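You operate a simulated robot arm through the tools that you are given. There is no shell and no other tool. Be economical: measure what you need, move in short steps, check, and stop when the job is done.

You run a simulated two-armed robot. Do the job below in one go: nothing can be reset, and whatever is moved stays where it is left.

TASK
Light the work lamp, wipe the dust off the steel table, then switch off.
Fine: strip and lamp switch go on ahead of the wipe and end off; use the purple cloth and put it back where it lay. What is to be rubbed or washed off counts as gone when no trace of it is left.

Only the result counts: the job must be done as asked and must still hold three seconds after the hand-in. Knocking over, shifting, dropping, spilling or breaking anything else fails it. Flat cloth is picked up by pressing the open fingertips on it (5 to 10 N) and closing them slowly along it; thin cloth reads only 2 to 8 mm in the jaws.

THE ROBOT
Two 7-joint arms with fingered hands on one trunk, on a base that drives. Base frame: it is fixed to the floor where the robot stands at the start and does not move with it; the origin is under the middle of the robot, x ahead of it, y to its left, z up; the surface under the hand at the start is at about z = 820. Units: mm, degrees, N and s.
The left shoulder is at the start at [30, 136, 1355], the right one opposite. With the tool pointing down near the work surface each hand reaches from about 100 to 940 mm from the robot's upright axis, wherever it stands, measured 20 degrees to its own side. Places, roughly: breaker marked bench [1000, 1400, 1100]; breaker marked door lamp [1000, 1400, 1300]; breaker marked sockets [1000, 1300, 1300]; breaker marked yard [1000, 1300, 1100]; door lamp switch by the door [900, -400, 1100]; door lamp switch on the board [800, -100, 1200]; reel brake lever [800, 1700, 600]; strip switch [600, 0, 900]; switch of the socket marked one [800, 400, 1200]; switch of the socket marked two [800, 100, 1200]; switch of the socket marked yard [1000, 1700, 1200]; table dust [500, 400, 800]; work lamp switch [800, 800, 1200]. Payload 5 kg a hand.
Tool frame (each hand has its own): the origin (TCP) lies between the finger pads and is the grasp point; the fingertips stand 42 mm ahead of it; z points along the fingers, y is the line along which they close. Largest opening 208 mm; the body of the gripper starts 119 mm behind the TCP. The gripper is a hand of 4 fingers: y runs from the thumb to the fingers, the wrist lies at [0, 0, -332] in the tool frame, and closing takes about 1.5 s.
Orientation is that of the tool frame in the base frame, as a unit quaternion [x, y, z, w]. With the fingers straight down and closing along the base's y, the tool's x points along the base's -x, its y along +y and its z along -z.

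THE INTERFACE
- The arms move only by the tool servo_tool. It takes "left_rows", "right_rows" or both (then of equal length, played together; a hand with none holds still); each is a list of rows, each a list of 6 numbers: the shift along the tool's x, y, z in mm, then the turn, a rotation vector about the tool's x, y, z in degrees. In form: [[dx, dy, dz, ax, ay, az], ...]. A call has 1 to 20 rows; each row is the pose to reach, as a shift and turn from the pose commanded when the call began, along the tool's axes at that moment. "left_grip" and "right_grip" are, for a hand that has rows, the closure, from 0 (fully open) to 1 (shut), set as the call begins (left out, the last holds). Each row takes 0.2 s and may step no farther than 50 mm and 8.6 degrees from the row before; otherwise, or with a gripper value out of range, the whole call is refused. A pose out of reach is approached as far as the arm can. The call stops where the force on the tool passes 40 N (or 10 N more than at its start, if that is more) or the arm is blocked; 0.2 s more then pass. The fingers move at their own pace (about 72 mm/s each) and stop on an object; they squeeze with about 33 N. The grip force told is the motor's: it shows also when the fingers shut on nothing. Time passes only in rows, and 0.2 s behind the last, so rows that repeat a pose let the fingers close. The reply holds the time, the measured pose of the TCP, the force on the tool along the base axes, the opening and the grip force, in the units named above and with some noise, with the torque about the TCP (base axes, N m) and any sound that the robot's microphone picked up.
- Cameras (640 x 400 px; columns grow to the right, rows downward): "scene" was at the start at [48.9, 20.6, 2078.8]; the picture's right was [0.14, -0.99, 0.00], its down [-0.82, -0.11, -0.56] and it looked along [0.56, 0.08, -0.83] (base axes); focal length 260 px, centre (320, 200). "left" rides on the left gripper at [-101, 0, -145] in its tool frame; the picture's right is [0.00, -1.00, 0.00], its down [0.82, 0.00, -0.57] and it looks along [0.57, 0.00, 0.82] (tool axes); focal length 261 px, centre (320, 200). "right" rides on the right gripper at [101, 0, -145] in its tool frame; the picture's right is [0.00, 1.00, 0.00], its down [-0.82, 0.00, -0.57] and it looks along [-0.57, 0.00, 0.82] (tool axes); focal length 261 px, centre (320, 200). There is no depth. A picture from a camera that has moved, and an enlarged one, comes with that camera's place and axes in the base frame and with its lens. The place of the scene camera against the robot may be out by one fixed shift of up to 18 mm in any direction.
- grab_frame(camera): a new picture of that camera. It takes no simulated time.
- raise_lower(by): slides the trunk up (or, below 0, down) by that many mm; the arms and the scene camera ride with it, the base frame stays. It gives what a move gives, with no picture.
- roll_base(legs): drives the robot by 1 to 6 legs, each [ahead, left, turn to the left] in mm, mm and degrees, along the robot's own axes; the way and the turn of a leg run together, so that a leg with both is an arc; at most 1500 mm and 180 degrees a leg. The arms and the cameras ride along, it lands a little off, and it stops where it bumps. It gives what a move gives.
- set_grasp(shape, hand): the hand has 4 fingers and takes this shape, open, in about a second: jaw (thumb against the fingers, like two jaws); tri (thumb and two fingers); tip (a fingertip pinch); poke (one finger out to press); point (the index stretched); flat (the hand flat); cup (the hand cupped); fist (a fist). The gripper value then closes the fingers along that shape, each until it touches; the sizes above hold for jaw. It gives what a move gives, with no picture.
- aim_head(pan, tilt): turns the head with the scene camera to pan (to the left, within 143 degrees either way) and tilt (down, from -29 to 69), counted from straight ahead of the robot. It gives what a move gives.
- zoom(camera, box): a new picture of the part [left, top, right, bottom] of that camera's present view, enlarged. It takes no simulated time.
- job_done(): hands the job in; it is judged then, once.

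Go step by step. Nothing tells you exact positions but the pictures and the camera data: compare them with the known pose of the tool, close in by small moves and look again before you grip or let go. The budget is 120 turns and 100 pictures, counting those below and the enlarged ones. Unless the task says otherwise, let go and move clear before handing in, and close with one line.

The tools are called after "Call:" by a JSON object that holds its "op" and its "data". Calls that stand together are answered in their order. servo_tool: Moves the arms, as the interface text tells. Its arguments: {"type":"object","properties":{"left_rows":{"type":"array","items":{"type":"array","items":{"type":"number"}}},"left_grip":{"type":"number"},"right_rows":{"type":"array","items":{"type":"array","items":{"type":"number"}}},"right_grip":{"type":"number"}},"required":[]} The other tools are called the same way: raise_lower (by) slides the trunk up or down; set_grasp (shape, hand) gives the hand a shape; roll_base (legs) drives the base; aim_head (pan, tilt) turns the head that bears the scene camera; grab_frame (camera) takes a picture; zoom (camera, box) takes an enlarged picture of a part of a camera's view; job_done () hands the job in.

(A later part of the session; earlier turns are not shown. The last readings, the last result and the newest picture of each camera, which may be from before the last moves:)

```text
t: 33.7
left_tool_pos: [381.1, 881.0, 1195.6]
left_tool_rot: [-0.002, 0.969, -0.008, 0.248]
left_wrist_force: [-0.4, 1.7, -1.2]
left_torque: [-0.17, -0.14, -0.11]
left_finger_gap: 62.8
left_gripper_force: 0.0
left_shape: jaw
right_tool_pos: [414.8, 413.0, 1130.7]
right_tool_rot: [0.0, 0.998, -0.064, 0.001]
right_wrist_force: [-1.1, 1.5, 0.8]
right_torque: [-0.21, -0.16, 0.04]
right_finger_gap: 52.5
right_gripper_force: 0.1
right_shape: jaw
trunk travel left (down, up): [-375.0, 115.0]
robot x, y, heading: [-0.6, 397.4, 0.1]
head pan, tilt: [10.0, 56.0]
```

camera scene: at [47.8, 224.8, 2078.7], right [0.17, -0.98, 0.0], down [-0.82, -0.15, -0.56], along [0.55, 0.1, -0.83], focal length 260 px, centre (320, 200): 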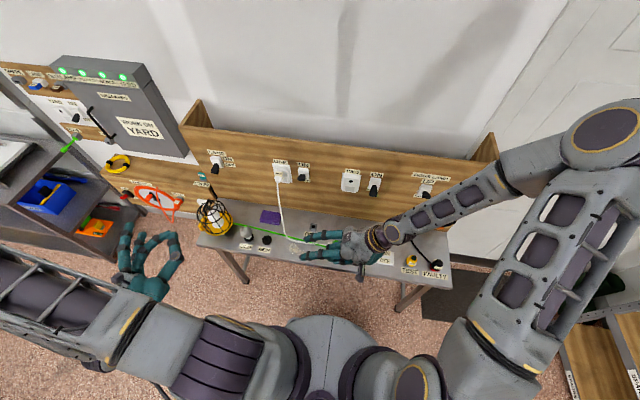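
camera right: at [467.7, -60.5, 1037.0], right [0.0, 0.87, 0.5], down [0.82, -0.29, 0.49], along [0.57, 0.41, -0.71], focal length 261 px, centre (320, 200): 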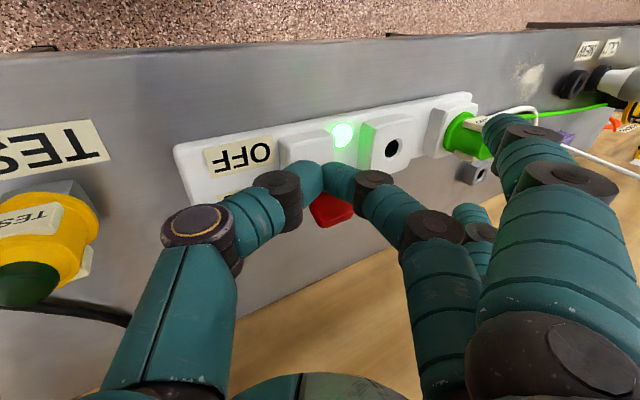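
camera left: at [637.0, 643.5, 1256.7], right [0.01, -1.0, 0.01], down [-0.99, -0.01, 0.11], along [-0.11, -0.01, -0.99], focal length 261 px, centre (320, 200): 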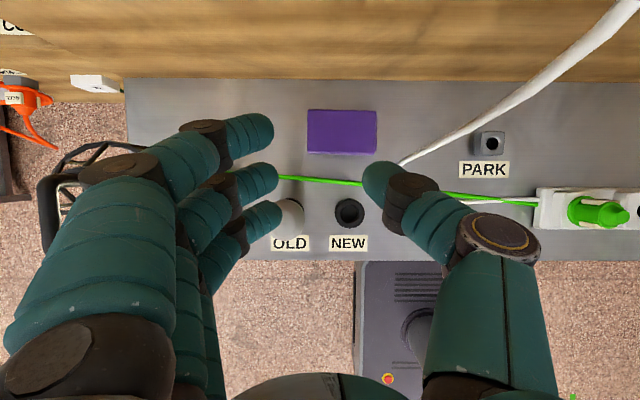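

The right hand is ready with a 52 mm opening. I'll go left first, then forward to above the cloth, staying clear of the hanging cord.

Call:
{"op": "servo_tool", "data": {"right_rows": [[0, 45, 0, 0, 0, 0], [0, 90, 0, 0, 0, 0], [0, 135, 0, 0, 0, 0], [0, 180, 0, 0, 0, 0], [0, 222, 3, 0, 0, 0], [-45, 222, 3, 0, 0, 0], [-90, 222, 3, 0, 0, 0], [-135, 222, 20, 0, 0, 0], [-180, 222, 40, 0, 0, 0], [-220, 222, 60, 0, 0, 0]]}}

Call:
{"op": "grab_frame", "data": {"camera": "right"}}

Call:
{"op": "grab_frame", "data": {"camera": "scene"}}

```text
t: 35.9
left_tool_pos: [382.8, 878.7, 1196.2]
left_tool_rot: [-0.001, 0.969, -0.008, 0.247]
left_wrist_force: [0.6, 0.4, -0.7]
left_torque: [-0.04, 0.08, 0.0]
left_finger_gap: 62.7
left_gripper_force: 0.1
left_shape: jaw
right_tool_pos: [636.1, 624.7, 1041.9]
right_tool_rot: [-0.001, 0.998, -0.061, -0.001]
right_wrist_force: [0.8, 1.6, 0.2]
right_torque: [-0.12, 0.12, -0.04]
right_finger_gap: 52.3
right_gripper_force: 0.1
right_shape: jaw
trunk travel left (down, up): [-375.0, 115.0]
robot x, y, heading: [4.2, 397.2, 0.1]
head pan, tilt: [10.0, 56.0]
```

```text
67 pictures are left
camera right: at [536.0, 642.6, 1188.3], right [0.0, 0.99, -0.12], down [0.82, 0.07, 0.57], along [0.57, -0.1, -0.81], focal length 261 px, centre (320, 200)
```

right: 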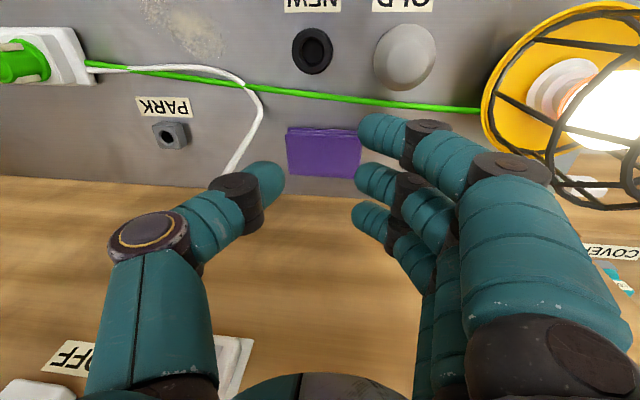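

```text
66 pictures are left
camera scene: at [49.9, 421.5, 2078.6], right [0.17, -0.98, 0.0], down [-0.82, -0.15, -0.56], along [0.55, 0.1, -0.83], focal length 260 px, centre (320, 200)
```

scene: 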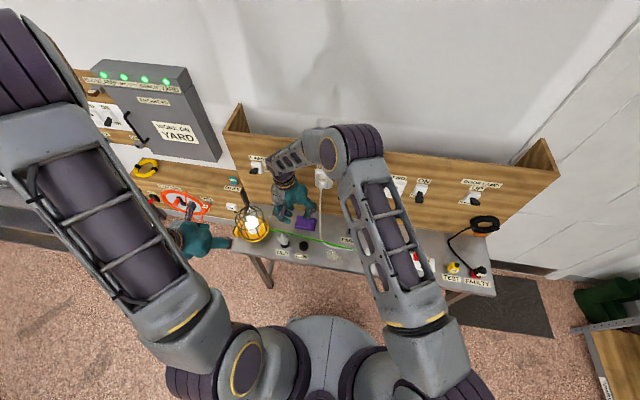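

The cloth's centre still reads about [699, 606]. I'll move over it, slightly left of centre to keep off the cord, and descend to just above.

Call:
{"op": "servo_tool", "data": {"right_rows": [[-30, 5, 0, 0, 0, 0], [-61, 10, 0, 0, 0, 0], [-61, 15, 40, 0, 0, 0], [-61, 20, 80, 0, 0, 0], [-61, 24, 110, 0, 0, 0]]}}

Call:
{"op": "grab_frame", "data": {"camera": "right"}}

Call:
{"op": "zoom", "data": {"camera": "scene", "box": [250, 150, 370, 260]}}

```text
t: 37.1
left_tool_pos: [383.0, 878.2, 1196.9]
left_tool_rot: [-0.001, 0.969, -0.007, 0.248]
left_wrist_force: [0.0, 0.1, -0.4]
left_torque: [0.02, 0.01, -0.05]
left_finger_gap: 63.0
left_gripper_force: 0.0
left_shape: jaw
right_tool_pos: [697.5, 636.2, 932.2]
right_tool_rot: [0.0, 0.998, -0.061, 0.001]
right_wrist_force: [1.5, 0.4, 1.5]
right_torque: [-0.02, 0.14, -0.06]
right_finger_gap: 52.2
right_gripper_force: 0.1
right_shape: jaw
trunk travel left (down, up): [-375.0, 115.0]
robot x, y, heading: [0.5, 394.7, 0.1]
head pan, tilt: [10.0, 56.0]
```

```text
65 pictures are left
camera right: at [596.5, 653.8, 1076.9], right [0.0, 0.99, -0.12], down [0.82, 0.07, 0.57], along [0.57, -0.1, -0.81], focal length 261 px, centre (320, 200)
```

right: 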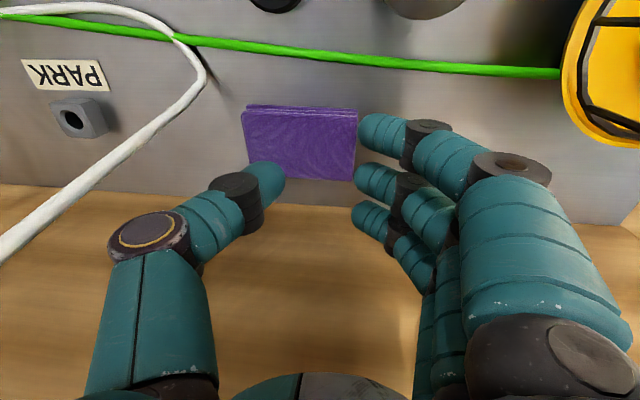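

```text
3.64 times, centred on (310, 205) of scene
camera zoom: at [47.9, 421.3, 2078.6], right [0.17, -0.98, 0.0], down [-0.82, -0.14, -0.56], along [0.55, 0.1, -0.83], focal length 946 px, centre (356, 182)
```

zoom: 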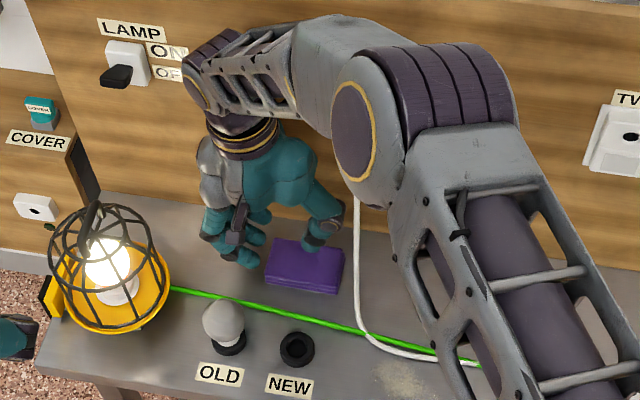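

Good clearance from the cord. I'll shift 14 mm right so both sides land on the cloth, and come down close.

Call:
{"op": "servo_tool", "data": {"right_rows": [[0, -5, 15, 0, 0, 0], [0, -8.4, 30, 0, 0, 0], [0, -8.4, 42, 0, 0, 0], [0, -8.0, 46, 0, 0, 0]]}}

Call:
{"op": "grab_frame", "data": {"camera": "right"}}

```text
t: 38.1
left_tool_pos: [380.9, 878.1, 1197.5]
left_tool_rot: [-0.001, 0.969, -0.008, 0.247]
left_wrist_force: [0.8, -0.6, 0.4]
left_torque: [-0.03, 0.05, -0.01]
left_finger_gap: 62.7
left_gripper_force: 0.1
left_shape: jaw
right_tool_pos: [697.4, 628.1, 893.8]
right_tool_rot: [-0.001, 0.998, -0.057, 0.003]
right_wrist_force: [-7.5, 1.1, 27.0]
right_torque: [0.48, 0.49, 0.2]
right_finger_gap: 51.6
right_gripper_force: 0.1
right_shape: jaw
trunk travel left (down, up): [-375.0, 115.0]
robot x, y, heading: [-0.8, 397.3, -0.0]
head pan, tilt: [10.0, 56.0]
stopped in row 4 (right hand): the force on the tool passed its limit at 44 N (the readings are from after the stop); the commanded pose is now the measured one
```

```text
63 pictures are left
camera right: at [597.2, 643.9, 1039.4], right [0.0, 0.99, -0.11], down [0.82, 0.06, 0.57], along [0.58, -0.1, -0.81], focal length 261 px, centre (320, 200)
```

right: 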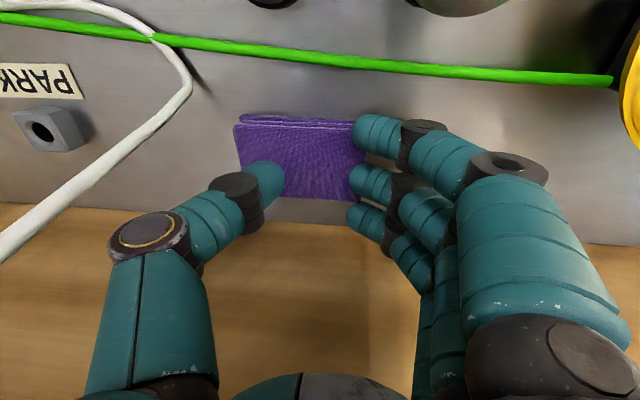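

Contact came a little earlier than expected at 27 N; I'll ease up until the press reads 5–10 N.

Call:
{"op": "servo_tool", "data": {"right_rows": [[0, 0, -1.5, 0, 0, 0], [0, 0, -1.5, 0, 0, 0]]}}

```text
t: 38.7
left_tool_pos: [379.9, 878.2, 1197.2]
left_tool_rot: [0.0, 0.969, -0.009, 0.248]
left_wrist_force: [0.0, -0.6, -0.3]
left_torque: [-0.02, -0.04, -0.02]
left_finger_gap: 62.6
left_gripper_force: 0.2
left_shape: jaw
right_tool_pos: [698.4, 626.7, 895.5]
right_tool_rot: [-0.001, 0.998, -0.057, 0.004]
right_wrist_force: [1.2, 1.3, 20.5]
right_torque: [0.63, -0.03, 0.01]
right_finger_gap: 51.6
right_gripper_force: 0.1
right_shape: jaw
trunk travel left (down, up): [-375.0, 115.0]
robot x, y, heading: [3.0, 398.8, 0.2]
head pan, tilt: [10.0, 56.0]
```

Only the finger side is touching (torque shows it), because of the tilt. I'll lift a little, nearly level the hand, narrow the opening and press again.

Call:
{"op": "servo_tool", "data": {"right_rows": [[0, 0, -6, 0, 0, 0], [0, 5, -10.6, -2.2, 0, 0], [0, 5, -10.6, -4.5, 0, 0], [0, 5, -10.6, -4.5, 0, 0], [0, 5, -10.6, -4.5, 0, 0]], "right_grip": 0.81}}

Call:
{"op": "servo_tool", "data": {"right_rows": [[0, 0, 3, 0, 0, 0], [0, 0, 6, 0, 0, 0], [0, 0, 8, 0, 0, 0], [0, 0, 9, 0, 0, 0]]}}

Call:
{"op": "grab_frame", "data": {"camera": "right"}}

```text
t: 39.9
left_tool_pos: [380.8, 878.7, 1196.7]
left_tool_rot: [-0.001, 0.969, -0.008, 0.248]
left_wrist_force: [0.3, 0.4, -0.2]
left_torque: [0.03, 0.03, -0.01]
left_finger_gap: 62.7
left_gripper_force: 0.1
left_shape: jaw
right_tool_pos: [698.3, 631.8, 904.0]
right_tool_rot: [-0.001, 1.0, -0.018, 0.001]
right_wrist_force: [0.2, -0.2, 0.6]
right_torque: [0.01, 0.02, 0.01]
right_finger_gap: 40.3
right_gripper_force: 0.1
right_shape: jaw
trunk travel left (down, up): [-375.0, 115.0]
robot x, y, heading: [1.5, 399.0, -0.1]
head pan, tilt: [10.0, 56.0]
```

```text
t: 40.9
left_tool_pos: [381.6, 877.1, 1196.0]
left_tool_rot: [-0.001, 0.969, -0.008, 0.248]
left_wrist_force: [0.0, 0.0, -0.7]
left_torque: [0.03, -0.01, 0.01]
left_finger_gap: 62.4
left_gripper_force: 0.1
left_shape: jaw
right_tool_pos: [698.4, 631.9, 894.6]
right_tool_rot: [-0.001, 1.0, -0.019, 0.002]
right_wrist_force: [-0.2, -0.4, 0.3]
right_torque: [-0.02, 0.01, 0.0]
right_finger_gap: 40.2
right_gripper_force: 0.1
right_shape: jaw
trunk travel left (down, up): [-375.0, 115.0]
robot x, y, heading: [0.1, 395.5, 0.1]
head pan, tilt: [10.0, 56.0]
```

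```text
62 pictures are left
camera right: at [597.2, 637.4, 1039.8], right [0.0, 1.0, -0.04], down [0.82, 0.02, 0.57], along [0.57, -0.03, -0.82], focal length 261 px, centre (320, 200)
```

right: 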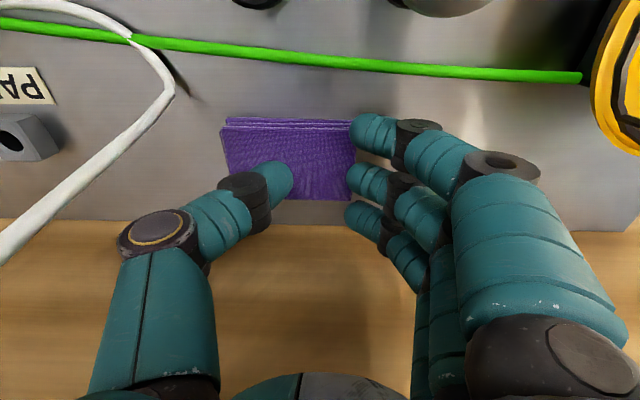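

Fingers sit right at the cloth's left edge, so I'll narrow the opening to about 30 mm and then press in small steps.

Call:
{"op": "servo_tool", "data": {"right_rows": [[0, -3, -2, 0, 0, 0], [0, -3, -2, 0, 0, 0], [0, -3, 2, 0, 0, 0], [0, -3, 3, 0, 0, 0], [0, -3, 4, 0, 0, 0], [0, -3, 4, 0, 0, 0]], "right_grip": 0.86}}

```text
t: 42.3
left_tool_pos: [379.4, 879.2, 1197.8]
left_tool_rot: [-0.002, 0.969, -0.007, 0.248]
left_wrist_force: [-0.4, -0.6, 0.3]
left_torque: [0.0, -0.05, 0.0]
left_finger_gap: 62.9
left_gripper_force: 0.0
left_shape: jaw
right_tool_pos: [698.6, 630.3, 893.0]
right_tool_rot: [-0.001, 1.0, -0.018, 0.003]
right_wrist_force: [-1.5, 5.2, 25.7]
right_torque: [0.78, 0.21, -0.01]
right_finger_gap: 30.2
right_gripper_force: 0.0
right_shape: jaw
trunk travel left (down, up): [-375.0, 115.0]
robot x, y, heading: [-1.9, 398.8, 0.2]
head pan, tilt: [10.0, 56.0]
```

Now 26 N; I'll ease to about 8 N and close slowly in small steps.

Call:
{"op": "servo_tool", "data": {"right_rows": [[0, 0, -1.2, 0, 0, 0], [0, 0, -1.7, 0, 0, 0]]}}

Call:
{"op": "servo_tool", "data": {"right_rows": [[0, 0, 0, 0, 0, 0], [0, 0, 0, 0, 0, 0]], "right_grip": 0.89}}

```text
t: 42.9
left_tool_pos: [380.9, 877.9, 1197.0]
left_tool_rot: [-0.001, 0.969, -0.007, 0.248]
left_wrist_force: [0.3, 0.1, 0.0]
left_torque: [0.03, 0.0, 0.0]
left_finger_gap: 62.6
left_gripper_force: 0.0
left_shape: jaw
right_tool_pos: [698.2, 628.5, 894.3]
right_tool_rot: [-0.001, 1.0, -0.017, 0.002]
right_wrist_force: [2.1, 7.7, 19.5]
right_torque: [0.77, -0.01, -0.09]
right_finger_gap: 30.7
right_gripper_force: 0.1
right_shape: jaw
trunk travel left (down, up): [-375.0, 115.0]
robot x, y, heading: [-1.3, 400.3, 0.2]
head pan, tilt: [10.0, 56.0]
```

```text
t: 43.5
left_tool_pos: [380.1, 877.9, 1197.0]
left_tool_rot: [-0.001, 0.969, -0.008, 0.248]
left_wrist_force: [-0.4, -0.2, 0.5]
left_torque: [0.01, 0.01, 0.0]
left_finger_gap: 62.6
left_gripper_force: 0.1
left_shape: jaw
right_tool_pos: [697.2, 628.8, 892.5]
right_tool_rot: [-0.001, 1.0, -0.019, 0.002]
right_wrist_force: [1.3, 5.6, 19.5]
right_torque: [0.62, -0.16, -0.05]
right_finger_gap: 24.5
right_gripper_force: 0.0
right_shape: jaw
trunk travel left (down, up): [-375.0, 115.0]
robot x, y, heading: [2.4, 400.7, 0.1]
head pan, tilt: [10.0, 56.0]
```

Still 19 N; easing a bit more and closing further.

Call:
{"op": "servo_tool", "data": {"right_rows": [[0, 0, -1.2, 0, 0, 0], [0, 0, -1.2, 0, 0, 0]]}}

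Call:
{"op": "zoom", "data": {"camera": "right", "box": [180, 80, 440, 260]}}

```text
t: 44.1
left_tool_pos: [380.3, 878.0, 1197.4]
left_tool_rot: [-0.001, 0.969, -0.008, 0.248]
left_wrist_force: [-0.3, -0.3, 0.1]
left_torque: [0.01, 0.04, 0.03]
left_finger_gap: 62.9
left_gripper_force: 0.0
left_shape: jaw
right_tool_pos: [697.5, 628.4, 893.6]
right_tool_rot: [-0.001, 1.0, -0.019, 0.002]
right_wrist_force: [-0.5, 1.4, 11.1]
right_torque: [0.29, -0.03, 0.02]
right_finger_gap: 24.1
right_gripper_force: 0.1
right_shape: jaw
trunk travel left (down, up): [-375.0, 115.0]
robot x, y, heading: [-1.4, 392.7, 0.0]
head pan, tilt: [10.0, 56.0]
```

```text
2.22 times, centred on (310, 170) of right
camera zoom: at [596.0, 633.4, 1039.0], right [0.0, 1.0, -0.04], down [0.82, 0.02, 0.57], along [0.57, -0.03, -0.82], focal length 579 px, centre (342, 267)
```

zoom: 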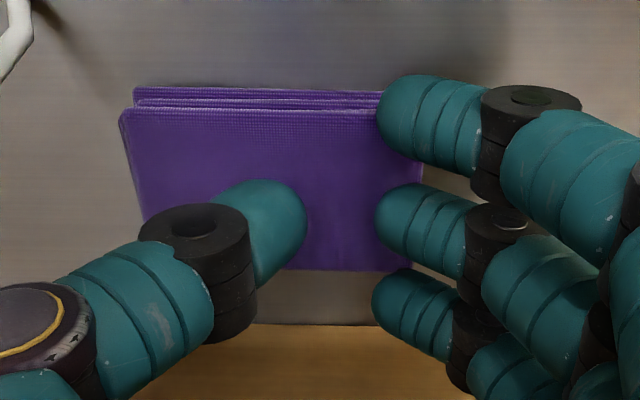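

Force is about 11 N with the fingers on the cloth. I'll keep closing slowly.

Call:
{"op": "servo_tool", "data": {"right_rows": [[0, 0, -0.3, 0, 0, 0], [0, 0, -0.3, 0, 0, 0]], "right_grip": 0.92}}

Call:
{"op": "servo_tool", "data": {"right_rows": [[0, 0, 0, 0, 0, 0], [0, 0, 0, 0, 0, 0]], "right_grip": 0.95}}

Call:
{"op": "zoom", "data": {"camera": "right", "box": [180, 80, 440, 260]}}

```text
t: 44.7
left_tool_pos: [380.2, 879.1, 1197.7]
left_tool_rot: [-0.001, 0.969, -0.008, 0.248]
left_wrist_force: [0.1, 1.0, -1.1]
left_torque: [0.0, 0.03, 0.03]
left_finger_gap: 62.7
left_gripper_force: 0.0
left_shape: jaw
right_tool_pos: [698.4, 627.9, 894.1]
right_tool_rot: [-0.001, 1.0, -0.018, 0.002]
right_wrist_force: [-0.8, 0.5, 3.0]
right_torque: [0.09, 0.06, 0.02]
right_finger_gap: 17.6
right_gripper_force: 0.1
right_shape: jaw
trunk travel left (down, up): [-375.0, 115.0]
robot x, y, heading: [0.8, 395.6, -0.2]
head pan, tilt: [10.0, 56.0]
```

```text
t: 45.3
left_tool_pos: [381.1, 877.8, 1196.1]
left_tool_rot: [-0.001, 0.969, -0.008, 0.248]
left_wrist_force: [-0.5, 0.6, 0.1]
left_torque: [0.06, -0.04, 0.02]
left_finger_gap: 62.9
left_gripper_force: 0.0
left_shape: jaw
right_tool_pos: [698.9, 627.9, 894.5]
right_tool_rot: [-0.002, 1.0, -0.02, 0.002]
right_wrist_force: [0.6, 0.5, -0.3]
right_torque: [0.02, 0.0, 0.02]
right_finger_gap: 10.8
right_gripper_force: 0.0
right_shape: jaw
trunk travel left (down, up): [-375.0, 115.0]
robot x, y, heading: [-0.7, 397.5, 0.1]
head pan, tilt: [10.0, 56.0]
```

```text
2.22 times, centred on (310, 170) of right
camera zoom: at [596.8, 634.1, 1039.8], right [0.0, 1.0, -0.04], down [0.82, 0.02, 0.57], along [0.57, -0.03, -0.82], focal length 579 px, centre (342, 267)
```

zoom: 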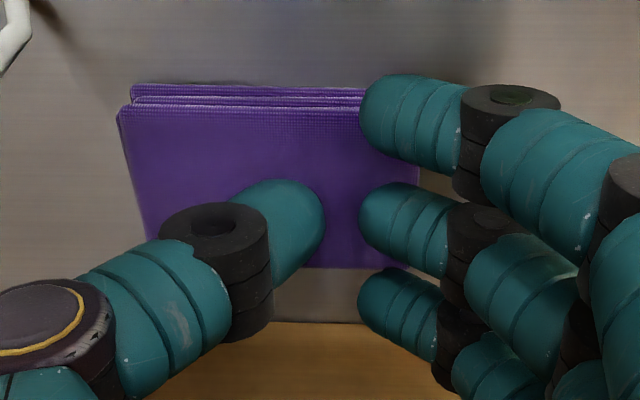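

The tips rise as they close, so contact was lost. I'll reopen a little, press to ~10 N again, and follow down while closing.

Call:
{"op": "servo_tool", "data": {"right_rows": [[0, 0, -1, 0, 0, 0], [0, 0, -1, 0, 0, 0], [0, 0, 0.7, 0, 0, 0], [0, 0, 0.7, 0, 0, 0]], "right_grip": 0.88}}

Call:
{"op": "servo_tool", "data": {"right_rows": [[0, 0, 0.5, 0, 0, 0], [0, 0, 1, 0, 0, 0]], "right_grip": 0.91}}

Call:
{"op": "servo_tool", "data": {"right_rows": [[0, 0, 0.5, 0, 0, 0], [0, 0, 1, 0, 0, 0]], "right_grip": 0.94}}

```text
t: 46.3
left_tool_pos: [381.4, 878.5, 1196.5]
left_tool_rot: [-0.001, 0.969, -0.007, 0.248]
left_wrist_force: [0.3, 1.2, -0.4]
left_torque: [0.0, -0.02, -0.01]
left_finger_gap: 62.8
left_gripper_force: 0.0
left_shape: jaw
right_tool_pos: [698.2, 628.0, 894.4]
right_tool_rot: [-0.001, 1.0, -0.019, 0.003]
right_wrist_force: [-0.5, 1.8, 5.4]
right_torque: [0.14, 0.11, -0.01]
right_finger_gap: 24.4
right_gripper_force: 0.0
right_shape: jaw
trunk travel left (down, up): [-375.0, 115.0]
robot x, y, heading: [0.9, 399.6, -0.1]
head pan, tilt: [10.0, 56.0]
```

```text
t: 46.9
left_tool_pos: [380.1, 878.1, 1197.2]
left_tool_rot: [-0.001, 0.969, -0.008, 0.248]
left_wrist_force: [0.4, 0.3, -0.4]
left_torque: [0.0, 0.01, -0.02]
left_finger_gap: 62.9
left_gripper_force: 0.1
left_shape: jaw
right_tool_pos: [698.6, 629.2, 894.7]
right_tool_rot: [-0.001, 1.0, -0.018, 0.003]
right_wrist_force: [0.8, 2.3, 10.0]
right_torque: [0.3, 0.08, -0.05]
right_finger_gap: 19.4
right_gripper_force: 0.1
right_shape: jaw
trunk travel left (down, up): [-375.0, 115.0]
robot x, y, heading: [0.8, 395.6, 0.1]
head pan, tilt: [10.0, 56.0]
```

```text
t: 47.5
left_tool_pos: [380.2, 877.0, 1196.7]
left_tool_rot: [-0.001, 0.969, -0.009, 0.248]
left_wrist_force: [0.8, -0.2, 0.3]
left_torque: [0.01, -0.04, 0.0]
left_finger_gap: 62.7
left_gripper_force: 0.1
left_shape: jaw
right_tool_pos: [699.9, 631.6, 892.7]
right_tool_rot: [-0.001, 1.0, -0.018, 0.003]
right_wrist_force: [0.9, 6.4, 21.0]
right_torque: [0.57, 0.17, -0.03]
right_finger_gap: 13.9
right_gripper_force: 0.1
right_shape: jaw
trunk travel left (down, up): [-375.0, 115.0]
robot x, y, heading: [1.2, 398.1, -0.0]
head pan, tilt: [10.0, 56.0]
```

Call:
{"op": "servo_tool", "data": {"right_rows": [[0, 0, -0.3, 0, 0, 0], [0, 0, -0.6, 0, 0, 0]], "right_grip": 0.97}}

Call:
{"op": "servo_tool", "data": {"right_rows": [[0, 0, 0.3, 0, 0, 0], [0, 0, 0.5, 0, 0, 0], [0, 0, 0.5, 0, 0, 0]], "right_grip": 1.0}}

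Call:
{"op": "zoom", "data": {"camera": "right", "box": [180, 80, 440, 260]}}

```text
t: 48.1
left_tool_pos: [379.9, 877.3, 1197.1]
left_tool_rot: [-0.002, 0.969, -0.007, 0.248]
left_wrist_force: [-0.4, 0.4, 0.2]
left_torque: [-0.03, 0.05, -0.02]
left_finger_gap: 62.7
left_gripper_force: 0.1
left_shape: jaw
right_tool_pos: [698.6, 627.9, 892.3]
right_tool_rot: [-0.001, 1.0, -0.019, 0.002]
right_wrist_force: [-5.1, -2.7, 18.7]
right_torque: [0.08, 0.26, 0.05]
right_finger_gap: 0.2
right_gripper_force: 32.7
right_shape: jaw
trunk travel left (down, up): [-375.0, 115.0]
robot x, y, heading: [-2.5, 396.9, -0.1]
head pan, tilt: [10.0, 56.0]
```

```text
t: 48.9
left_tool_pos: [380.0, 877.4, 1197.6]
left_tool_rot: [-0.001, 0.969, -0.008, 0.248]
left_wrist_force: [0.6, 0.2, 0.5]
left_torque: [0.02, 0.0, -0.02]
left_finger_gap: 62.4
left_gripper_force: 0.1
left_shape: jaw
right_tool_pos: [698.1, 629.6, 892.1]
right_tool_rot: [-0.001, 1.0, -0.019, 0.002]
right_wrist_force: [-3.5, -2.9, 15.6]
right_torque: [0.03, 0.18, 0.02]
right_finger_gap: 0.0
right_gripper_force: 33.1
right_shape: jaw
trunk travel left (down, up): [-375.0, 115.0]
robot x, y, heading: [1.8, 399.1, 0.2]
head pan, tilt: [10.0, 56.0]
```

```text
2.22 times, centred on (310, 170) of right
camera zoom: at [596.7, 634.1, 1037.9], right [0.0, 1.0, -0.04], down [0.82, 0.02, 0.58], along [0.58, -0.03, -0.82], focal length 579 px, centre (342, 267)
```

zoom: 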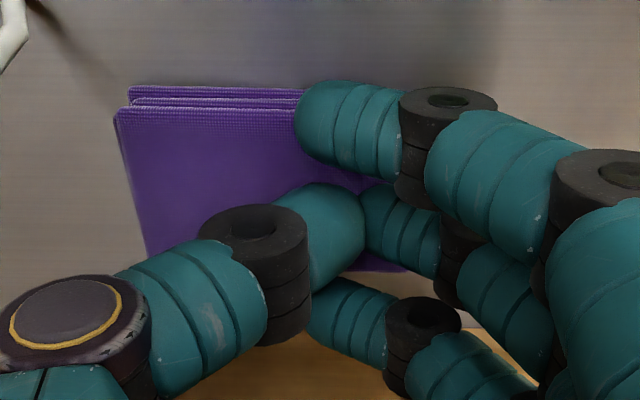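

The jaws shut on nothing; the thumb wasn't pressing. I'll lift slightly, and look at how much room I have to the cord before leveling the thumb down.

Call:
{"op": "servo_tool", "data": {"right_rows": [[0, 0, -6, 0, 0, 0], [0, 0, -12, 0, 0, 0], [0, 0, -12, -2.5, 0, 0], [0, 0, -12, -5, 0, 0], [0, 0, -12, -5, 0, 0]], "right_grip": 0.86}}

Call:
{"op": "grab_frame", "data": {"camera": "right"}}

Call:
{"op": "aim_head", "data": {"pan": 30, "tilt": 50}}

Call:
{"op": "grab_frame", "data": {"camera": "scene"}}

```text
t: 50.1
left_tool_pos: [379.5, 878.7, 1196.4]
left_tool_rot: [-0.001, 0.969, -0.008, 0.248]
left_wrist_force: [0.7, -0.3, 0.6]
left_torque: [-0.04, -0.02, 0.01]
left_finger_gap: 62.5
left_gripper_force: 0.1
left_shape: jaw
right_tool_pos: [697.9, 630.3, 904.1]
right_tool_rot: [-0.001, 1.0, 0.025, 0.002]
right_wrist_force: [-0.2, -0.2, -0.4]
right_torque: [-0.03, 0.02, -0.03]
right_finger_gap: 28.7
right_gripper_force: 0.0
right_shape: jaw
trunk travel left (down, up): [-375.0, 115.0]
robot x, y, heading: [0.4, 397.9, 0.2]
head pan, tilt: [10.0, 56.0]
```

```text
58 pictures are left
camera right: at [596.7, 622.6, 1048.8], right [0.0, 1.0, 0.05], down [0.82, -0.03, 0.57], along [0.57, 0.04, -0.82], focal length 261 px, centre (320, 200)
```

right: 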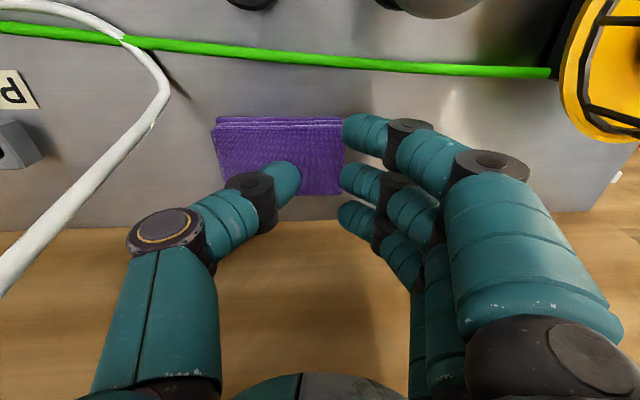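

```text
t: 50.9
left_tool_pos: [381.1, 879.0, 1196.7]
left_tool_rot: [-0.001, 0.969, -0.008, 0.248]
left_wrist_force: [-0.9, 0.5, 0.6]
left_torque: [0.02, -0.02, -0.01]
left_finger_gap: 63.0
left_gripper_force: 0.0
left_shape: jaw
right_tool_pos: [699.0, 628.6, 903.4]
right_tool_rot: [-0.002, 1.0, 0.025, 0.001]
right_wrist_force: [-0.3, -0.5, 0.4]
right_torque: [-0.01, 0.01, -0.01]
right_finger_gap: 28.8
right_gripper_force: 0.0
right_shape: jaw
trunk travel left (down, up): [-375.0, 115.0]
robot x, y, heading: [-0.8, 396.0, 0.2]
head pan, tilt: [30.0, 50.0]
```

```text
57 pictures are left
camera scene: at [44.3, 446.9, 2086.4], right [0.5, -0.87, 0.0], down [-0.66, -0.38, -0.64], along [0.56, 0.32, -0.77], focal length 260 px, centre (320, 200)
```

scene: 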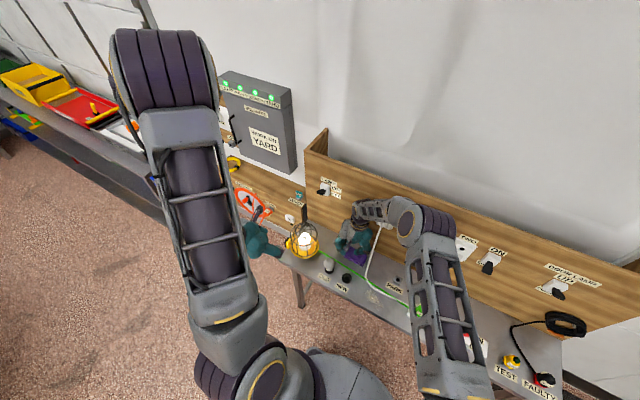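

Still room to the cord. I'll press down with the hand leaned so the thumb lands too, and read the torque.

Call:
{"op": "servo_tool", "data": {"right_rows": [[0, 0, 4, 0, 0, 0], [0, 0, 8, 0, 0, 0], [0, 0, 10, 0, 0, 0], [0, 0, 10, 0, 0, 0]]}}

Call:
{"op": "zoom", "data": {"camera": "right", "box": [180, 80, 440, 260]}}

```text
t: 51.9
left_tool_pos: [380.8, 877.4, 1197.1]
left_tool_rot: [-0.001, 0.969, -0.008, 0.248]
left_wrist_force: [0.3, 0.2, -0.7]
left_torque: [0.0, 0.04, 0.0]
left_finger_gap: 62.8
left_gripper_force: 0.1
left_shape: jaw
right_tool_pos: [699.0, 628.6, 894.2]
right_tool_rot: [-0.001, 1.0, 0.026, 0.003]
right_wrist_force: [-1.2, -4.3, 15.4]
right_torque: [-0.64, 0.15, 0.0]
right_finger_gap: 29.8
right_gripper_force: 0.0
right_shape: jaw
trunk travel left (down, up): [-375.0, 115.0]
robot x, y, heading: [1.8, 392.5, 0.3]
head pan, tilt: [30.0, 50.0]
```

```text
2.22 times, centred on (310, 170) of right
camera zoom: at [596.8, 622.5, 1039.9], right [0.0, 1.0, 0.05], down [0.82, -0.03, 0.58], along [0.58, 0.04, -0.82], focal length 579 px, centre (342, 267)
```

zoom: 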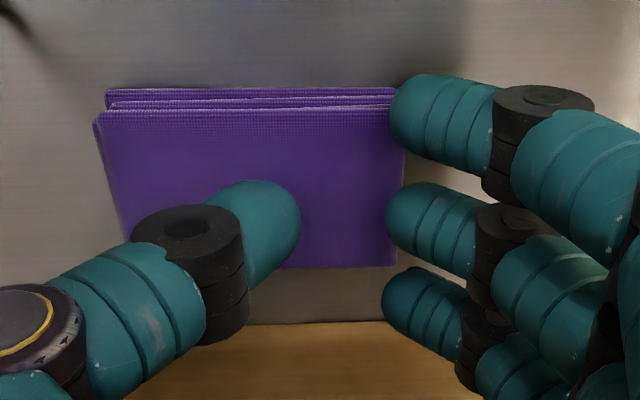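

Now only the thumb presses, so level is in between. I'll set it level and press again.

Call:
{"op": "servo_tool", "data": {"right_rows": [[0, -2, -5, 1.2, 0, 0], [0, -3, -5, 2.4, 0, 0], [0, -3, -2, 2.4, 0, 0], [0, -3, -0.5, 2.4, 0, 0], [0, -3, -0.5, 2.4, 0, 0]], "right_grip": 0.87}}

```text
t: 53.1
left_tool_pos: [380.7, 878.2, 1195.8]
left_tool_rot: [-0.001, 0.969, -0.008, 0.248]
left_wrist_force: [0.2, -0.3, -0.4]
left_torque: [0.01, 0.02, -0.01]
left_finger_gap: 62.7
left_gripper_force: 0.2
left_shape: jaw
right_tool_pos: [698.0, 626.7, 894.1]
right_tool_rot: [0.0, 1.0, 0.003, 0.002]
right_wrist_force: [-1.0, -0.5, 6.5]
right_torque: [-0.21, 0.03, 0.0]
right_finger_gap: 27.7
right_gripper_force: 0.1
right_shape: jaw
trunk travel left (down, up): [-375.0, 115.0]
robot x, y, heading: [0.7, 401.4, 0.0]
head pan, tilt: [30.0, 50.0]
```

Nearly even at 6.5 N. Small trim and slow closing, following down.

Call:
{"op": "servo_tool", "data": {"right_rows": [[0, 0, 0.4, 0.6, 0, 0], [0, 0, 0.7, 0.6, 0, 0]], "right_grip": 0.89}}

Call:
{"op": "servo_tool", "data": {"right_rows": [[0, 0, 0.3, 0, 0, 0], [0, 0, 0.5, 0, 0, 0]], "right_grip": 0.91}}

Call:
{"op": "servo_tool", "data": {"right_rows": [[0, 0, 0.2, 0, 0, 0], [0, 0, 0.4, 0, 0, 0]], "right_grip": 0.93}}

Call:
{"op": "zoom", "data": {"camera": "right", "box": [180, 80, 440, 260]}}

```text
t: 53.7
left_tool_pos: [381.6, 878.4, 1197.2]
left_tool_rot: [-0.001, 0.969, -0.007, 0.249]
left_wrist_force: [-0.2, -0.2, 0.9]
left_torque: [0.01, -0.01, 0.01]
left_finger_gap: 62.6
left_gripper_force: 0.0
left_shape: jaw
right_tool_pos: [698.5, 627.1, 893.6]
right_tool_rot: [-0.001, 1.0, -0.001, 0.003]
right_wrist_force: [-1.9, -1.0, 8.2]
right_torque: [-0.22, 0.14, -0.04]
right_finger_gap: 23.7
right_gripper_force: 0.1
right_shape: jaw
trunk travel left (down, up): [-375.0, 115.0]
robot x, y, heading: [-2.4, 398.3, -0.0]
head pan, tilt: [30.0, 50.0]
```

```text
t: 54.3
left_tool_pos: [381.6, 877.9, 1196.8]
left_tool_rot: [-0.001, 0.968, -0.008, 0.249]
left_wrist_force: [-0.5, 0.1, 0.2]
left_torque: [0.01, -0.03, 0.0]
left_finger_gap: 62.5
left_gripper_force: 0.1
left_shape: jaw
right_tool_pos: [699.8, 626.4, 892.4]
right_tool_rot: [-0.002, 1.0, -0.001, 0.002]
right_wrist_force: [-0.1, -3.1, 5.4]
right_torque: [-0.1, 0.07, 0.0]
right_finger_gap: 4.3
right_gripper_force: 32.9
right_shape: jaw
trunk travel left (down, up): [-375.0, 115.0]
robot x, y, heading: [-0.0, 393.9, 0.2]
head pan, tilt: [30.0, 50.0]
```

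```text
t: 54.9
left_tool_pos: [379.8, 879.1, 1196.7]
left_tool_rot: [-0.001, 0.969, -0.007, 0.248]
left_wrist_force: [-0.2, 0.2, 0.3]
left_torque: [-0.01, -0.03, 0.01]
left_finger_gap: 62.6
left_gripper_force: 0.0
left_shape: jaw
right_tool_pos: [699.9, 626.9, 893.4]
right_tool_rot: [-0.001, 1.0, -0.002, 0.003]
right_wrist_force: [0.9, 1.2, 7.6]
right_torque: [0.03, 0.0, 0.01]
right_finger_gap: 14.1
right_gripper_force: 0.1
right_shape: jaw
trunk travel left (down, up): [-375.0, 115.0]
robot x, y, heading: [-0.0, 402.1, 0.5]
head pan, tilt: [30.0, 50.0]
```

```text
2.22 times, centred on (310, 170) of right
camera zoom: at [597.6, 627.7, 1038.6], right [0.0, 1.0, 0.0], down [0.82, 0.0, 0.58], along [0.58, 0.0, -0.82], focal length 579 px, centre (342, 267)
```

zoom: 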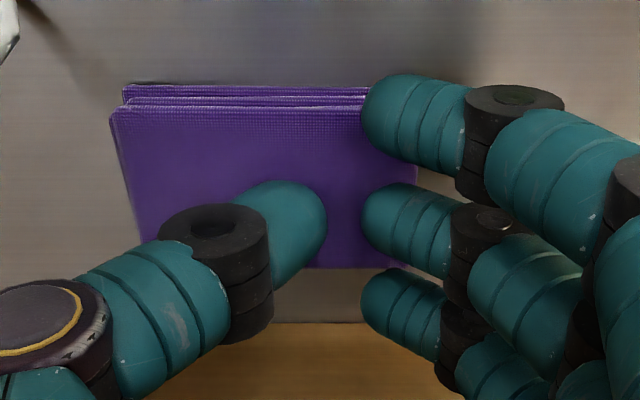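

At 0.91 the gap read 4.3 mm with full grip: the cloth was caught, and my next value let it go again. I'll repeat: reopen, press evenly, and close fully.

Call:
{"op": "servo_tool", "data": {"right_rows": [[0, 0, -3, 0, 0, 0], [0, 0, -3, 0, 0, 0], [0, 0, -2.5, 0, 0, 0], [0, 0, -1.7, 0, 0, 0], [0, 0, -1.7, 0, 0, 0]], "right_grip": 0.87}}

```text
t: 56.1
left_tool_pos: [381.0, 878.3, 1195.7]
left_tool_rot: [-0.001, 0.969, -0.007, 0.248]
left_wrist_force: [0.4, -0.4, 0.4]
left_torque: [0.01, 0.0, 0.02]
left_finger_gap: 63.0
left_gripper_force: 0.0
left_shape: jaw
right_tool_pos: [697.4, 626.8, 893.6]
right_tool_rot: [-0.001, 1.0, -0.001, 0.003]
right_wrist_force: [-0.4, 0.5, 2.2]
right_torque: [-0.07, -0.02, 0.02]
right_finger_gap: 27.0
right_gripper_force: 0.0
right_shape: jaw
trunk travel left (down, up): [-375.0, 115.0]
robot x, y, heading: [0.6, 397.7, -0.0]
head pan, tilt: [30.0, 50.0]
```

Call:
{"op": "servo_tool", "data": {"right_rows": [[0, 0, 0.4, 0, 0, 0], [0, 0, 0.8, 0, 0, 0]], "right_grip": 0.89}}

Call:
{"op": "servo_tool", "data": {"right_rows": [[0, 0, 0.3, 0, 0, 0], [0, 0, 0.5, 0, 0, 0]], "right_grip": 0.91}}

```text
t: 56.7
left_tool_pos: [381.0, 877.6, 1196.1]
left_tool_rot: [0.0, 0.969, -0.008, 0.248]
left_wrist_force: [-0.5, 0.2, -0.3]
left_torque: [0.01, 0.03, 0.0]
left_finger_gap: 63.1
left_gripper_force: 0.1
left_shape: jaw
right_tool_pos: [698.7, 626.9, 892.9]
right_tool_rot: [0.0, 1.0, -0.002, 0.002]
right_wrist_force: [0.7, -1.2, 3.5]
right_torque: [-0.05, 0.04, 0.02]
right_finger_gap: 4.0
right_gripper_force: 33.2
right_shape: jaw
trunk travel left (down, up): [-375.0, 115.0]
robot x, y, heading: [-0.9, 397.3, 0.3]
head pan, tilt: [30.0, 50.0]
```

```text
t: 57.3
left_tool_pos: [381.1, 877.5, 1196.1]
left_tool_rot: [-0.001, 0.969, -0.008, 0.248]
left_wrist_force: [-0.3, -0.3, 0.4]
left_torque: [-0.01, -0.03, 0.01]
left_finger_gap: 62.3
left_gripper_force: 0.0
left_shape: jaw
right_tool_pos: [698.6, 627.7, 893.4]
right_tool_rot: [-0.001, 1.0, -0.001, 0.003]
right_wrist_force: [0.8, -0.1, 8.5]
right_torque: [-0.01, 0.0, -0.05]
right_finger_gap: 18.2
right_gripper_force: 0.0
right_shape: jaw
trunk travel left (down, up): [-375.0, 115.0]
robot x, y, heading: [1.0, 398.8, 0.2]
head pan, tilt: [30.0, 50.0]
```

It caught at once and again my follow-up value let go. This time I'll step once and, when it reads caught, go straight to full closure.

Call:
{"op": "servo_tool", "data": {"right_rows": [[0, 0, -2, 0, 0, 0], [0, 0, -2, 0, 0, 0], [0, 0, -2, 0, 0, 0], [0, 0, -1, 0, 0, 0], [0, 0, -0.6, 0, 0, 0]], "right_grip": 0.87}}

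Call:
{"op": "servo_tool", "data": {"right_rows": [[0, 0, 0.1, 0, 0, 0], [0, 0, 0.2, 0, 0, 0]], "right_grip": 0.89}}

```text
t: 58.5
left_tool_pos: [380.7, 878.2, 1196.9]
left_tool_rot: [-0.001, 0.969, -0.008, 0.248]
left_wrist_force: [0.9, -0.1, 0.3]
left_torque: [-0.01, 0.02, 0.04]
left_finger_gap: 62.7
left_gripper_force: 0.1
left_shape: jaw
right_tool_pos: [697.7, 627.0, 894.3]
right_tool_rot: [-0.001, 1.0, -0.002, 0.003]
right_wrist_force: [-2.0, -0.8, 8.3]
right_torque: [-0.2, 0.18, -0.01]
right_finger_gap: 26.6
right_gripper_force: 0.2
right_shape: jaw
trunk travel left (down, up): [-375.0, 115.0]
robot x, y, heading: [-2.0, 398.1, 0.1]
head pan, tilt: [30.0, 50.0]
```

```text
t: 59.1
left_tool_pos: [382.4, 879.2, 1196.2]
left_tool_rot: [-0.001, 0.969, -0.007, 0.247]
left_wrist_force: [0.0, -0.3, 0.0]
left_torque: [-0.04, 0.05, -0.01]
left_finger_gap: 63.0
left_gripper_force: 0.1
left_shape: jaw
right_tool_pos: [698.3, 626.4, 891.2]
right_tool_rot: [-0.001, 1.0, -0.002, 0.002]
right_wrist_force: [-0.1, -0.1, 2.2]
right_torque: [-0.03, 0.08, -0.03]
right_finger_gap: 2.4
right_gripper_force: 33.3
right_shape: jaw
trunk travel left (down, up): [-375.0, 115.0]
robot x, y, heading: [-0.7, 399.6, 0.4]
head pan, tilt: [30.0, 50.0]
```

Caught: 2.4 mm at 33 N. I'll lift a little without touching the grip value and look.

Call:
{"op": "servo_tool", "data": {"right_rows": [[0, 0, -8, 0, 0, 0], [0, 0, -20, 0, 0, 0], [0, 0, -40, 0, 0, 0]]}}

Call:
{"op": "grab_frame", "data": {"camera": "right"}}

```text
t: 59.9
left_tool_pos: [380.2, 878.7, 1197.7]
left_tool_rot: [0.0, 0.969, -0.008, 0.248]
left_wrist_force: [-0.8, -0.4, -0.3]
left_torque: [-0.01, -0.04, 0.0]
left_finger_gap: 62.6
left_gripper_force: 0.0
left_shape: jaw
right_tool_pos: [697.5, 627.1, 933.6]
right_tool_rot: [0.0, 1.0, -0.001, 0.001]
right_wrist_force: [-1.9, -0.2, -0.9]
right_torque: [0.02, -0.09, -0.02]
right_finger_gap: 0.6
right_gripper_force: 32.8
right_shape: jaw
trunk travel left (down, up): [-375.0, 115.0]
robot x, y, heading: [-0.4, 396.6, 0.1]
head pan, tilt: [30.0, 50.0]
```

```text
54 pictures are left
camera right: at [595.9, 626.9, 1079.3], right [0.0, 1.0, 0.0], down [0.82, 0.0, 0.57], along [0.57, 0.0, -0.82], focal length 261 px, centre (320, 200)
```

right: 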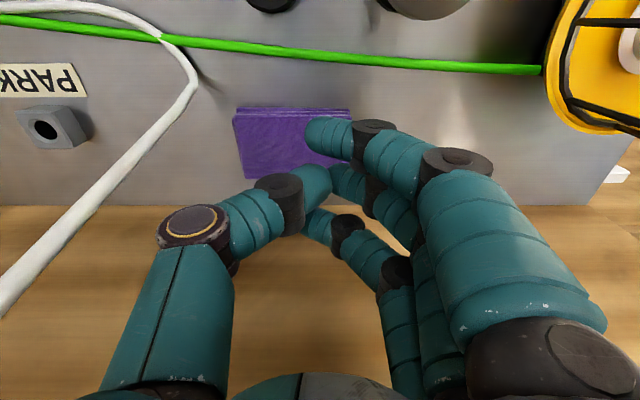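

It slipped out on lifting. I'll go again with a wider bite and keep the pressure on by following down while it closes.

Call:
{"op": "servo_tool", "data": {"right_rows": [[0, 0, 0, 0, 0, 0], [0, 0, 0, 0, 0, 0], [0, 0, 15, 0, 0, 0], [0, 0, 30, 0, 0, 0], [0, 0, 36, 0, 0, 0], [0, 0, 39, 0, 0, 0]], "right_grip": 0.84}}

Call:
{"op": "servo_tool", "data": {"right_rows": [[0, 0, 0.5, 0, 0, 0], [0, 0, 0.5, 0, 0, 0]]}}

```text
t: 61.3
left_tool_pos: [381.5, 877.9, 1196.1]
left_tool_rot: [-0.001, 0.969, -0.008, 0.248]
left_wrist_force: [-0.9, -0.2, 0.5]
left_torque: [-0.02, -0.02, -0.01]
left_finger_gap: 62.6
left_gripper_force: 0.1
left_shape: jaw
right_tool_pos: [698.8, 627.5, 893.8]
right_tool_rot: [-0.001, 1.0, -0.002, 0.003]
right_wrist_force: [-0.3, 0.3, 0.5]
right_torque: [-0.01, 0.02, 0.0]
right_finger_gap: 32.6
right_gripper_force: 0.0
right_shape: jaw
trunk travel left (down, up): [-375.0, 115.0]
robot x, y, heading: [-1.2, 397.9, -0.0]
head pan, tilt: [30.0, 50.0]
```

```text
t: 61.9
left_tool_pos: [381.0, 878.0, 1196.3]
left_tool_rot: [0.0, 0.969, -0.008, 0.247]
left_wrist_force: [0.2, -0.2, 0.6]
left_torque: [-0.02, 0.0, 0.01]
left_finger_gap: 62.6
left_gripper_force: 0.0
left_shape: jaw
right_tool_pos: [698.9, 626.0, 893.0]
right_tool_rot: [-0.001, 1.0, -0.001, 0.003]
right_wrist_force: [0.8, -0.3, 0.0]
right_torque: [-0.03, -0.01, 0.01]
right_finger_gap: 33.0
right_gripper_force: 0.1
right_shape: jaw
trunk travel left (down, up): [-375.0, 115.0]
robot x, y, heading: [-1.7, 397.9, 0.4]
head pan, tilt: [30.0, 50.0]
```

Call:
{"op": "servo_tool", "data": {"right_rows": [[0, 0, 0.7, 0, 0, 0], [0, 0, 1.2, 0, 0, 0], [0, 0, 1.2, 0, 0, 0]]}}

```text
t: 62.7
left_tool_pos: [379.1, 878.0, 1197.3]
left_tool_rot: [-0.001, 0.969, -0.007, 0.248]
left_wrist_force: [-0.3, -0.3, -0.3]
left_torque: [-0.02, -0.01, -0.02]
left_finger_gap: 62.8
left_gripper_force: 0.1
left_shape: jaw
right_tool_pos: [698.9, 626.7, 893.5]
right_tool_rot: [0.0, 1.0, 0.0, 0.002]
right_wrist_force: [-2.7, -0.2, 11.8]
right_torque: [-0.19, 0.23, -0.04]
right_finger_gap: 33.6
right_gripper_force: 0.0
right_shape: jaw
trunk travel left (down, up): [-375.0, 115.0]
robot x, y, heading: [1.2, 398.1, 0.0]
head pan, tilt: [30.0, 50.0]
```

About 12 N on both sides; closing in small steps now.

Call:
{"op": "servo_tool", "data": {"right_rows": [[0, 0, -0.2, 0, 0, 0], [0, 0, -0.2, 0, 0, 0]], "right_grip": 0.855}}

```text
t: 63.3
left_tool_pos: [381.4, 879.3, 1195.4]
left_tool_rot: [-0.001, 0.969, -0.007, 0.247]
left_wrist_force: [0.2, -0.2, 0.6]
left_torque: [-0.05, 0.02, 0.01]
left_finger_gap: 62.7
left_gripper_force: 0.1
left_shape: jaw
right_tool_pos: [696.2, 627.0, 890.8]
right_tool_rot: [-0.001, 1.0, -0.001, 0.001]
right_wrist_force: [-0.5, -0.5, 2.6]
right_torque: [0.01, -0.02, 0.01]
right_finger_gap: 5.6
right_gripper_force: 28.5
right_shape: jaw
trunk travel left (down, up): [-375.0, 115.0]
robot x, y, heading: [-1.5, 395.6, 0.0]
head pan, tilt: [30.0, 50.0]
```

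It closed on something 5.6 mm thick. I'll look before lifting.

Call:
{"op": "servo_tool", "data": {"right_rows": [[0, 0, 0, 0, 0, 0], [0, 0, 0, 0, 0, 0], [0, 0, 0, 0, 0, 0]]}}

Call:
{"op": "zoom", "data": {"camera": "right", "box": [180, 80, 440, 260]}}

```text
t: 64.1
left_tool_pos: [380.8, 877.4, 1196.9]
left_tool_rot: [-0.001, 0.969, -0.007, 0.248]
left_wrist_force: [-0.8, -0.7, -0.8]
left_torque: [0.01, -0.06, 0.04]
left_finger_gap: 62.5
left_gripper_force: 0.0
left_shape: jaw
right_tool_pos: [698.6, 628.4, 893.2]
right_tool_rot: [-0.001, 1.0, -0.002, 0.002]
right_wrist_force: [0.3, -0.1, 0.3]
right_torque: [0.0, 0.0, 0.02]
right_finger_gap: 2.3
right_gripper_force: 32.7
right_shape: jaw
trunk travel left (down, up): [-375.0, 115.0]
robot x, y, heading: [-2.0, 398.9, 0.1]
head pan, tilt: [30.0, 50.0]
```

```text
2.22 times, centred on (310, 170) of right
camera zoom: at [596.8, 627.5, 1038.3], right [0.0, 1.0, 0.0], down [0.82, 0.0, 0.58], along [0.58, 0.0, -0.82], focal length 579 px, centre (342, 267)
```

zoom: 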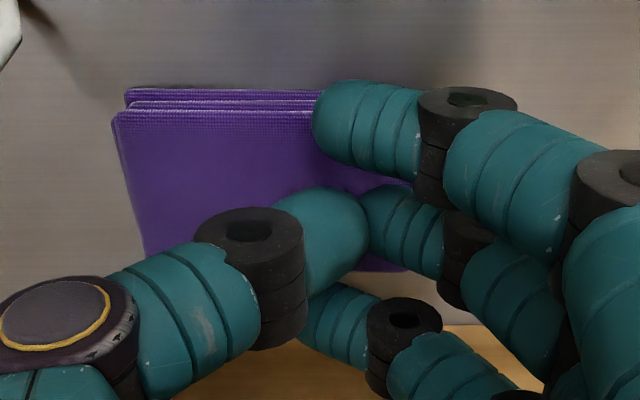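

The tips arc upward as they close and the cloth squeezes out. I'll repeat while pushing down about 4 mm during the closing, to keep the bite deep.

Call:
{"op": "servo_tool", "data": {"right_rows": [[0, 0, -4, 0, 0, 0], [0, 0, -4, 0, 0, 0], [0, 0, -4, 0, 0, 0], [0, 0, -1.5, 0, 0, 0], [0, 0, -0.2, 0, 0, 0], [0, 0, -0.2, 0, 0, 0]], "right_grip": 0.83}}

Call:
{"op": "servo_tool", "data": {"right_rows": [[0, 0, 1.5, 0, 0, 0], [0, 0, 3.5, 0, 0, 0], [0, 0, 4.5, 0, 0, 0], [0, 0, 4.5, 0, 0, 0], [0, 0, 4.5, 0, 0, 0]], "right_grip": 0.88}}

```text
t: 65.5
left_tool_pos: [381.7, 878.3, 1197.3]
left_tool_rot: [-0.002, 0.969, -0.008, 0.248]
left_wrist_force: [-0.3, 0.4, 0.2]
left_torque: [0.03, 0.01, 0.02]
left_finger_gap: 62.7
left_gripper_force: 0.0
left_shape: jaw
right_tool_pos: [699.1, 627.3, 893.1]
right_tool_rot: [-0.001, 1.0, 0.0, 0.002]
right_wrist_force: [-0.7, -0.3, 8.6]
right_torque: [-0.33, 0.09, 0.0]
right_finger_gap: 35.7
right_gripper_force: 0.1
right_shape: jaw
trunk travel left (down, up): [-375.0, 115.0]
robot x, y, heading: [4.0, 398.4, 0.1]
head pan, tilt: [30.0, 50.0]
```

```text
t: 66.7
left_tool_pos: [379.1, 877.4, 1198.0]
left_tool_rot: [-0.001, 0.969, -0.008, 0.248]
left_wrist_force: [0.5, 0.0, -0.5]
left_torque: [0.01, 0.02, -0.02]
left_finger_gap: 62.9
left_gripper_force: 0.0
left_shape: jaw
right_tool_pos: [698.1, 627.4, 890.0]
right_tool_rot: [0.0, 1.0, 0.0, 0.004]
right_wrist_force: [0.1, -5.3, 26.3]
right_torque: [-0.33, 0.13, 0.01]
right_finger_gap: 0.0
right_gripper_force: 33.1
right_shape: jaw
trunk travel left (down, up): [-375.0, 115.0]
robot x, y, heading: [-2.9, 398.7, 0.0]
head pan, tilt: [30.0, 50.0]
```

Readings of 2–6 mm show it does catch, but only a shallow fold that slips. I'll try with a wider opening (about 60 mm) so more cloth is gathered.

Call:
{"op": "servo_tool", "data": {"right_rows": [[0, 0, -10, 0, 0, 0], [0, -4, -16, 0, 0, 0], [0, -8, -16, 0, 0, 0], [0, -8, -16, 0, 0, 0], [0, -8, -10, 0, 0, 0], [0, -8, -6, 0, 0, 0]], "right_grip": 0.71}}

Call:
{"op": "servo_tool", "data": {"right_rows": [[0, 0, 1, 0, 0, 0], [0, 0, 1, 0, 0, 0]]}}

Call:
{"op": "zoom", "data": {"camera": "right", "box": [180, 80, 440, 260]}}

```text
t: 68.1
left_tool_pos: [381.7, 877.9, 1196.8]
left_tool_rot: [-0.002, 0.969, -0.008, 0.248]
left_wrist_force: [-0.1, 0.4, -0.1]
left_torque: [-0.04, 0.01, 0.01]
left_finger_gap: 62.6
left_gripper_force: 0.1
left_shape: jaw
right_tool_pos: [699.3, 618.4, 894.9]
right_tool_rot: [0.0, 1.0, -0.001, 0.003]
right_wrist_force: [0.2, -0.3, 0.0]
right_torque: [0.01, 0.01, -0.03]
right_finger_gap: 59.6
right_gripper_force: 0.0
right_shape: jaw
trunk travel left (down, up): [-375.0, 115.0]
robot x, y, heading: [-1.5, 399.8, 0.1]
head pan, tilt: [30.0, 50.0]
```

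```text
t: 68.7
left_tool_pos: [379.2, 877.4, 1196.6]
left_tool_rot: [-0.002, 0.969, -0.007, 0.247]
left_wrist_force: [0.0, 0.2, 0.6]
left_torque: [0.01, 0.02, 0.0]
left_finger_gap: 62.8
left_gripper_force: 0.0
left_shape: jaw
right_tool_pos: [698.3, 620.7, 892.9]
right_tool_rot: [-0.001, 1.0, -0.002, 0.003]
right_wrist_force: [-1.0, -0.6, 3.4]
right_torque: [-0.25, 0.03, -0.02]
right_finger_gap: 60.3
right_gripper_force: 0.0
right_shape: jaw
trunk travel left (down, up): [-375.0, 115.0]
robot x, y, heading: [-1.9, 398.2, -0.1]
head pan, tilt: [30.0, 50.0]
```

```text
2.22 times, centred on (310, 170) of right
camera zoom: at [596.7, 619.6, 1039.0], right [0.0, 1.0, 0.0], down [0.82, 0.0, 0.58], along [0.58, 0.0, -0.82], focal length 579 px, centre (342, 267)
```

zoom: 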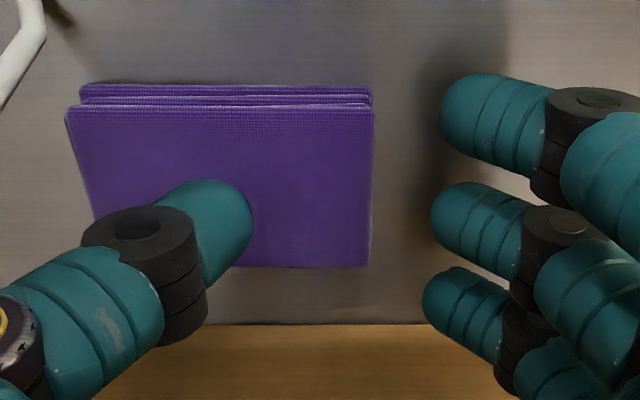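

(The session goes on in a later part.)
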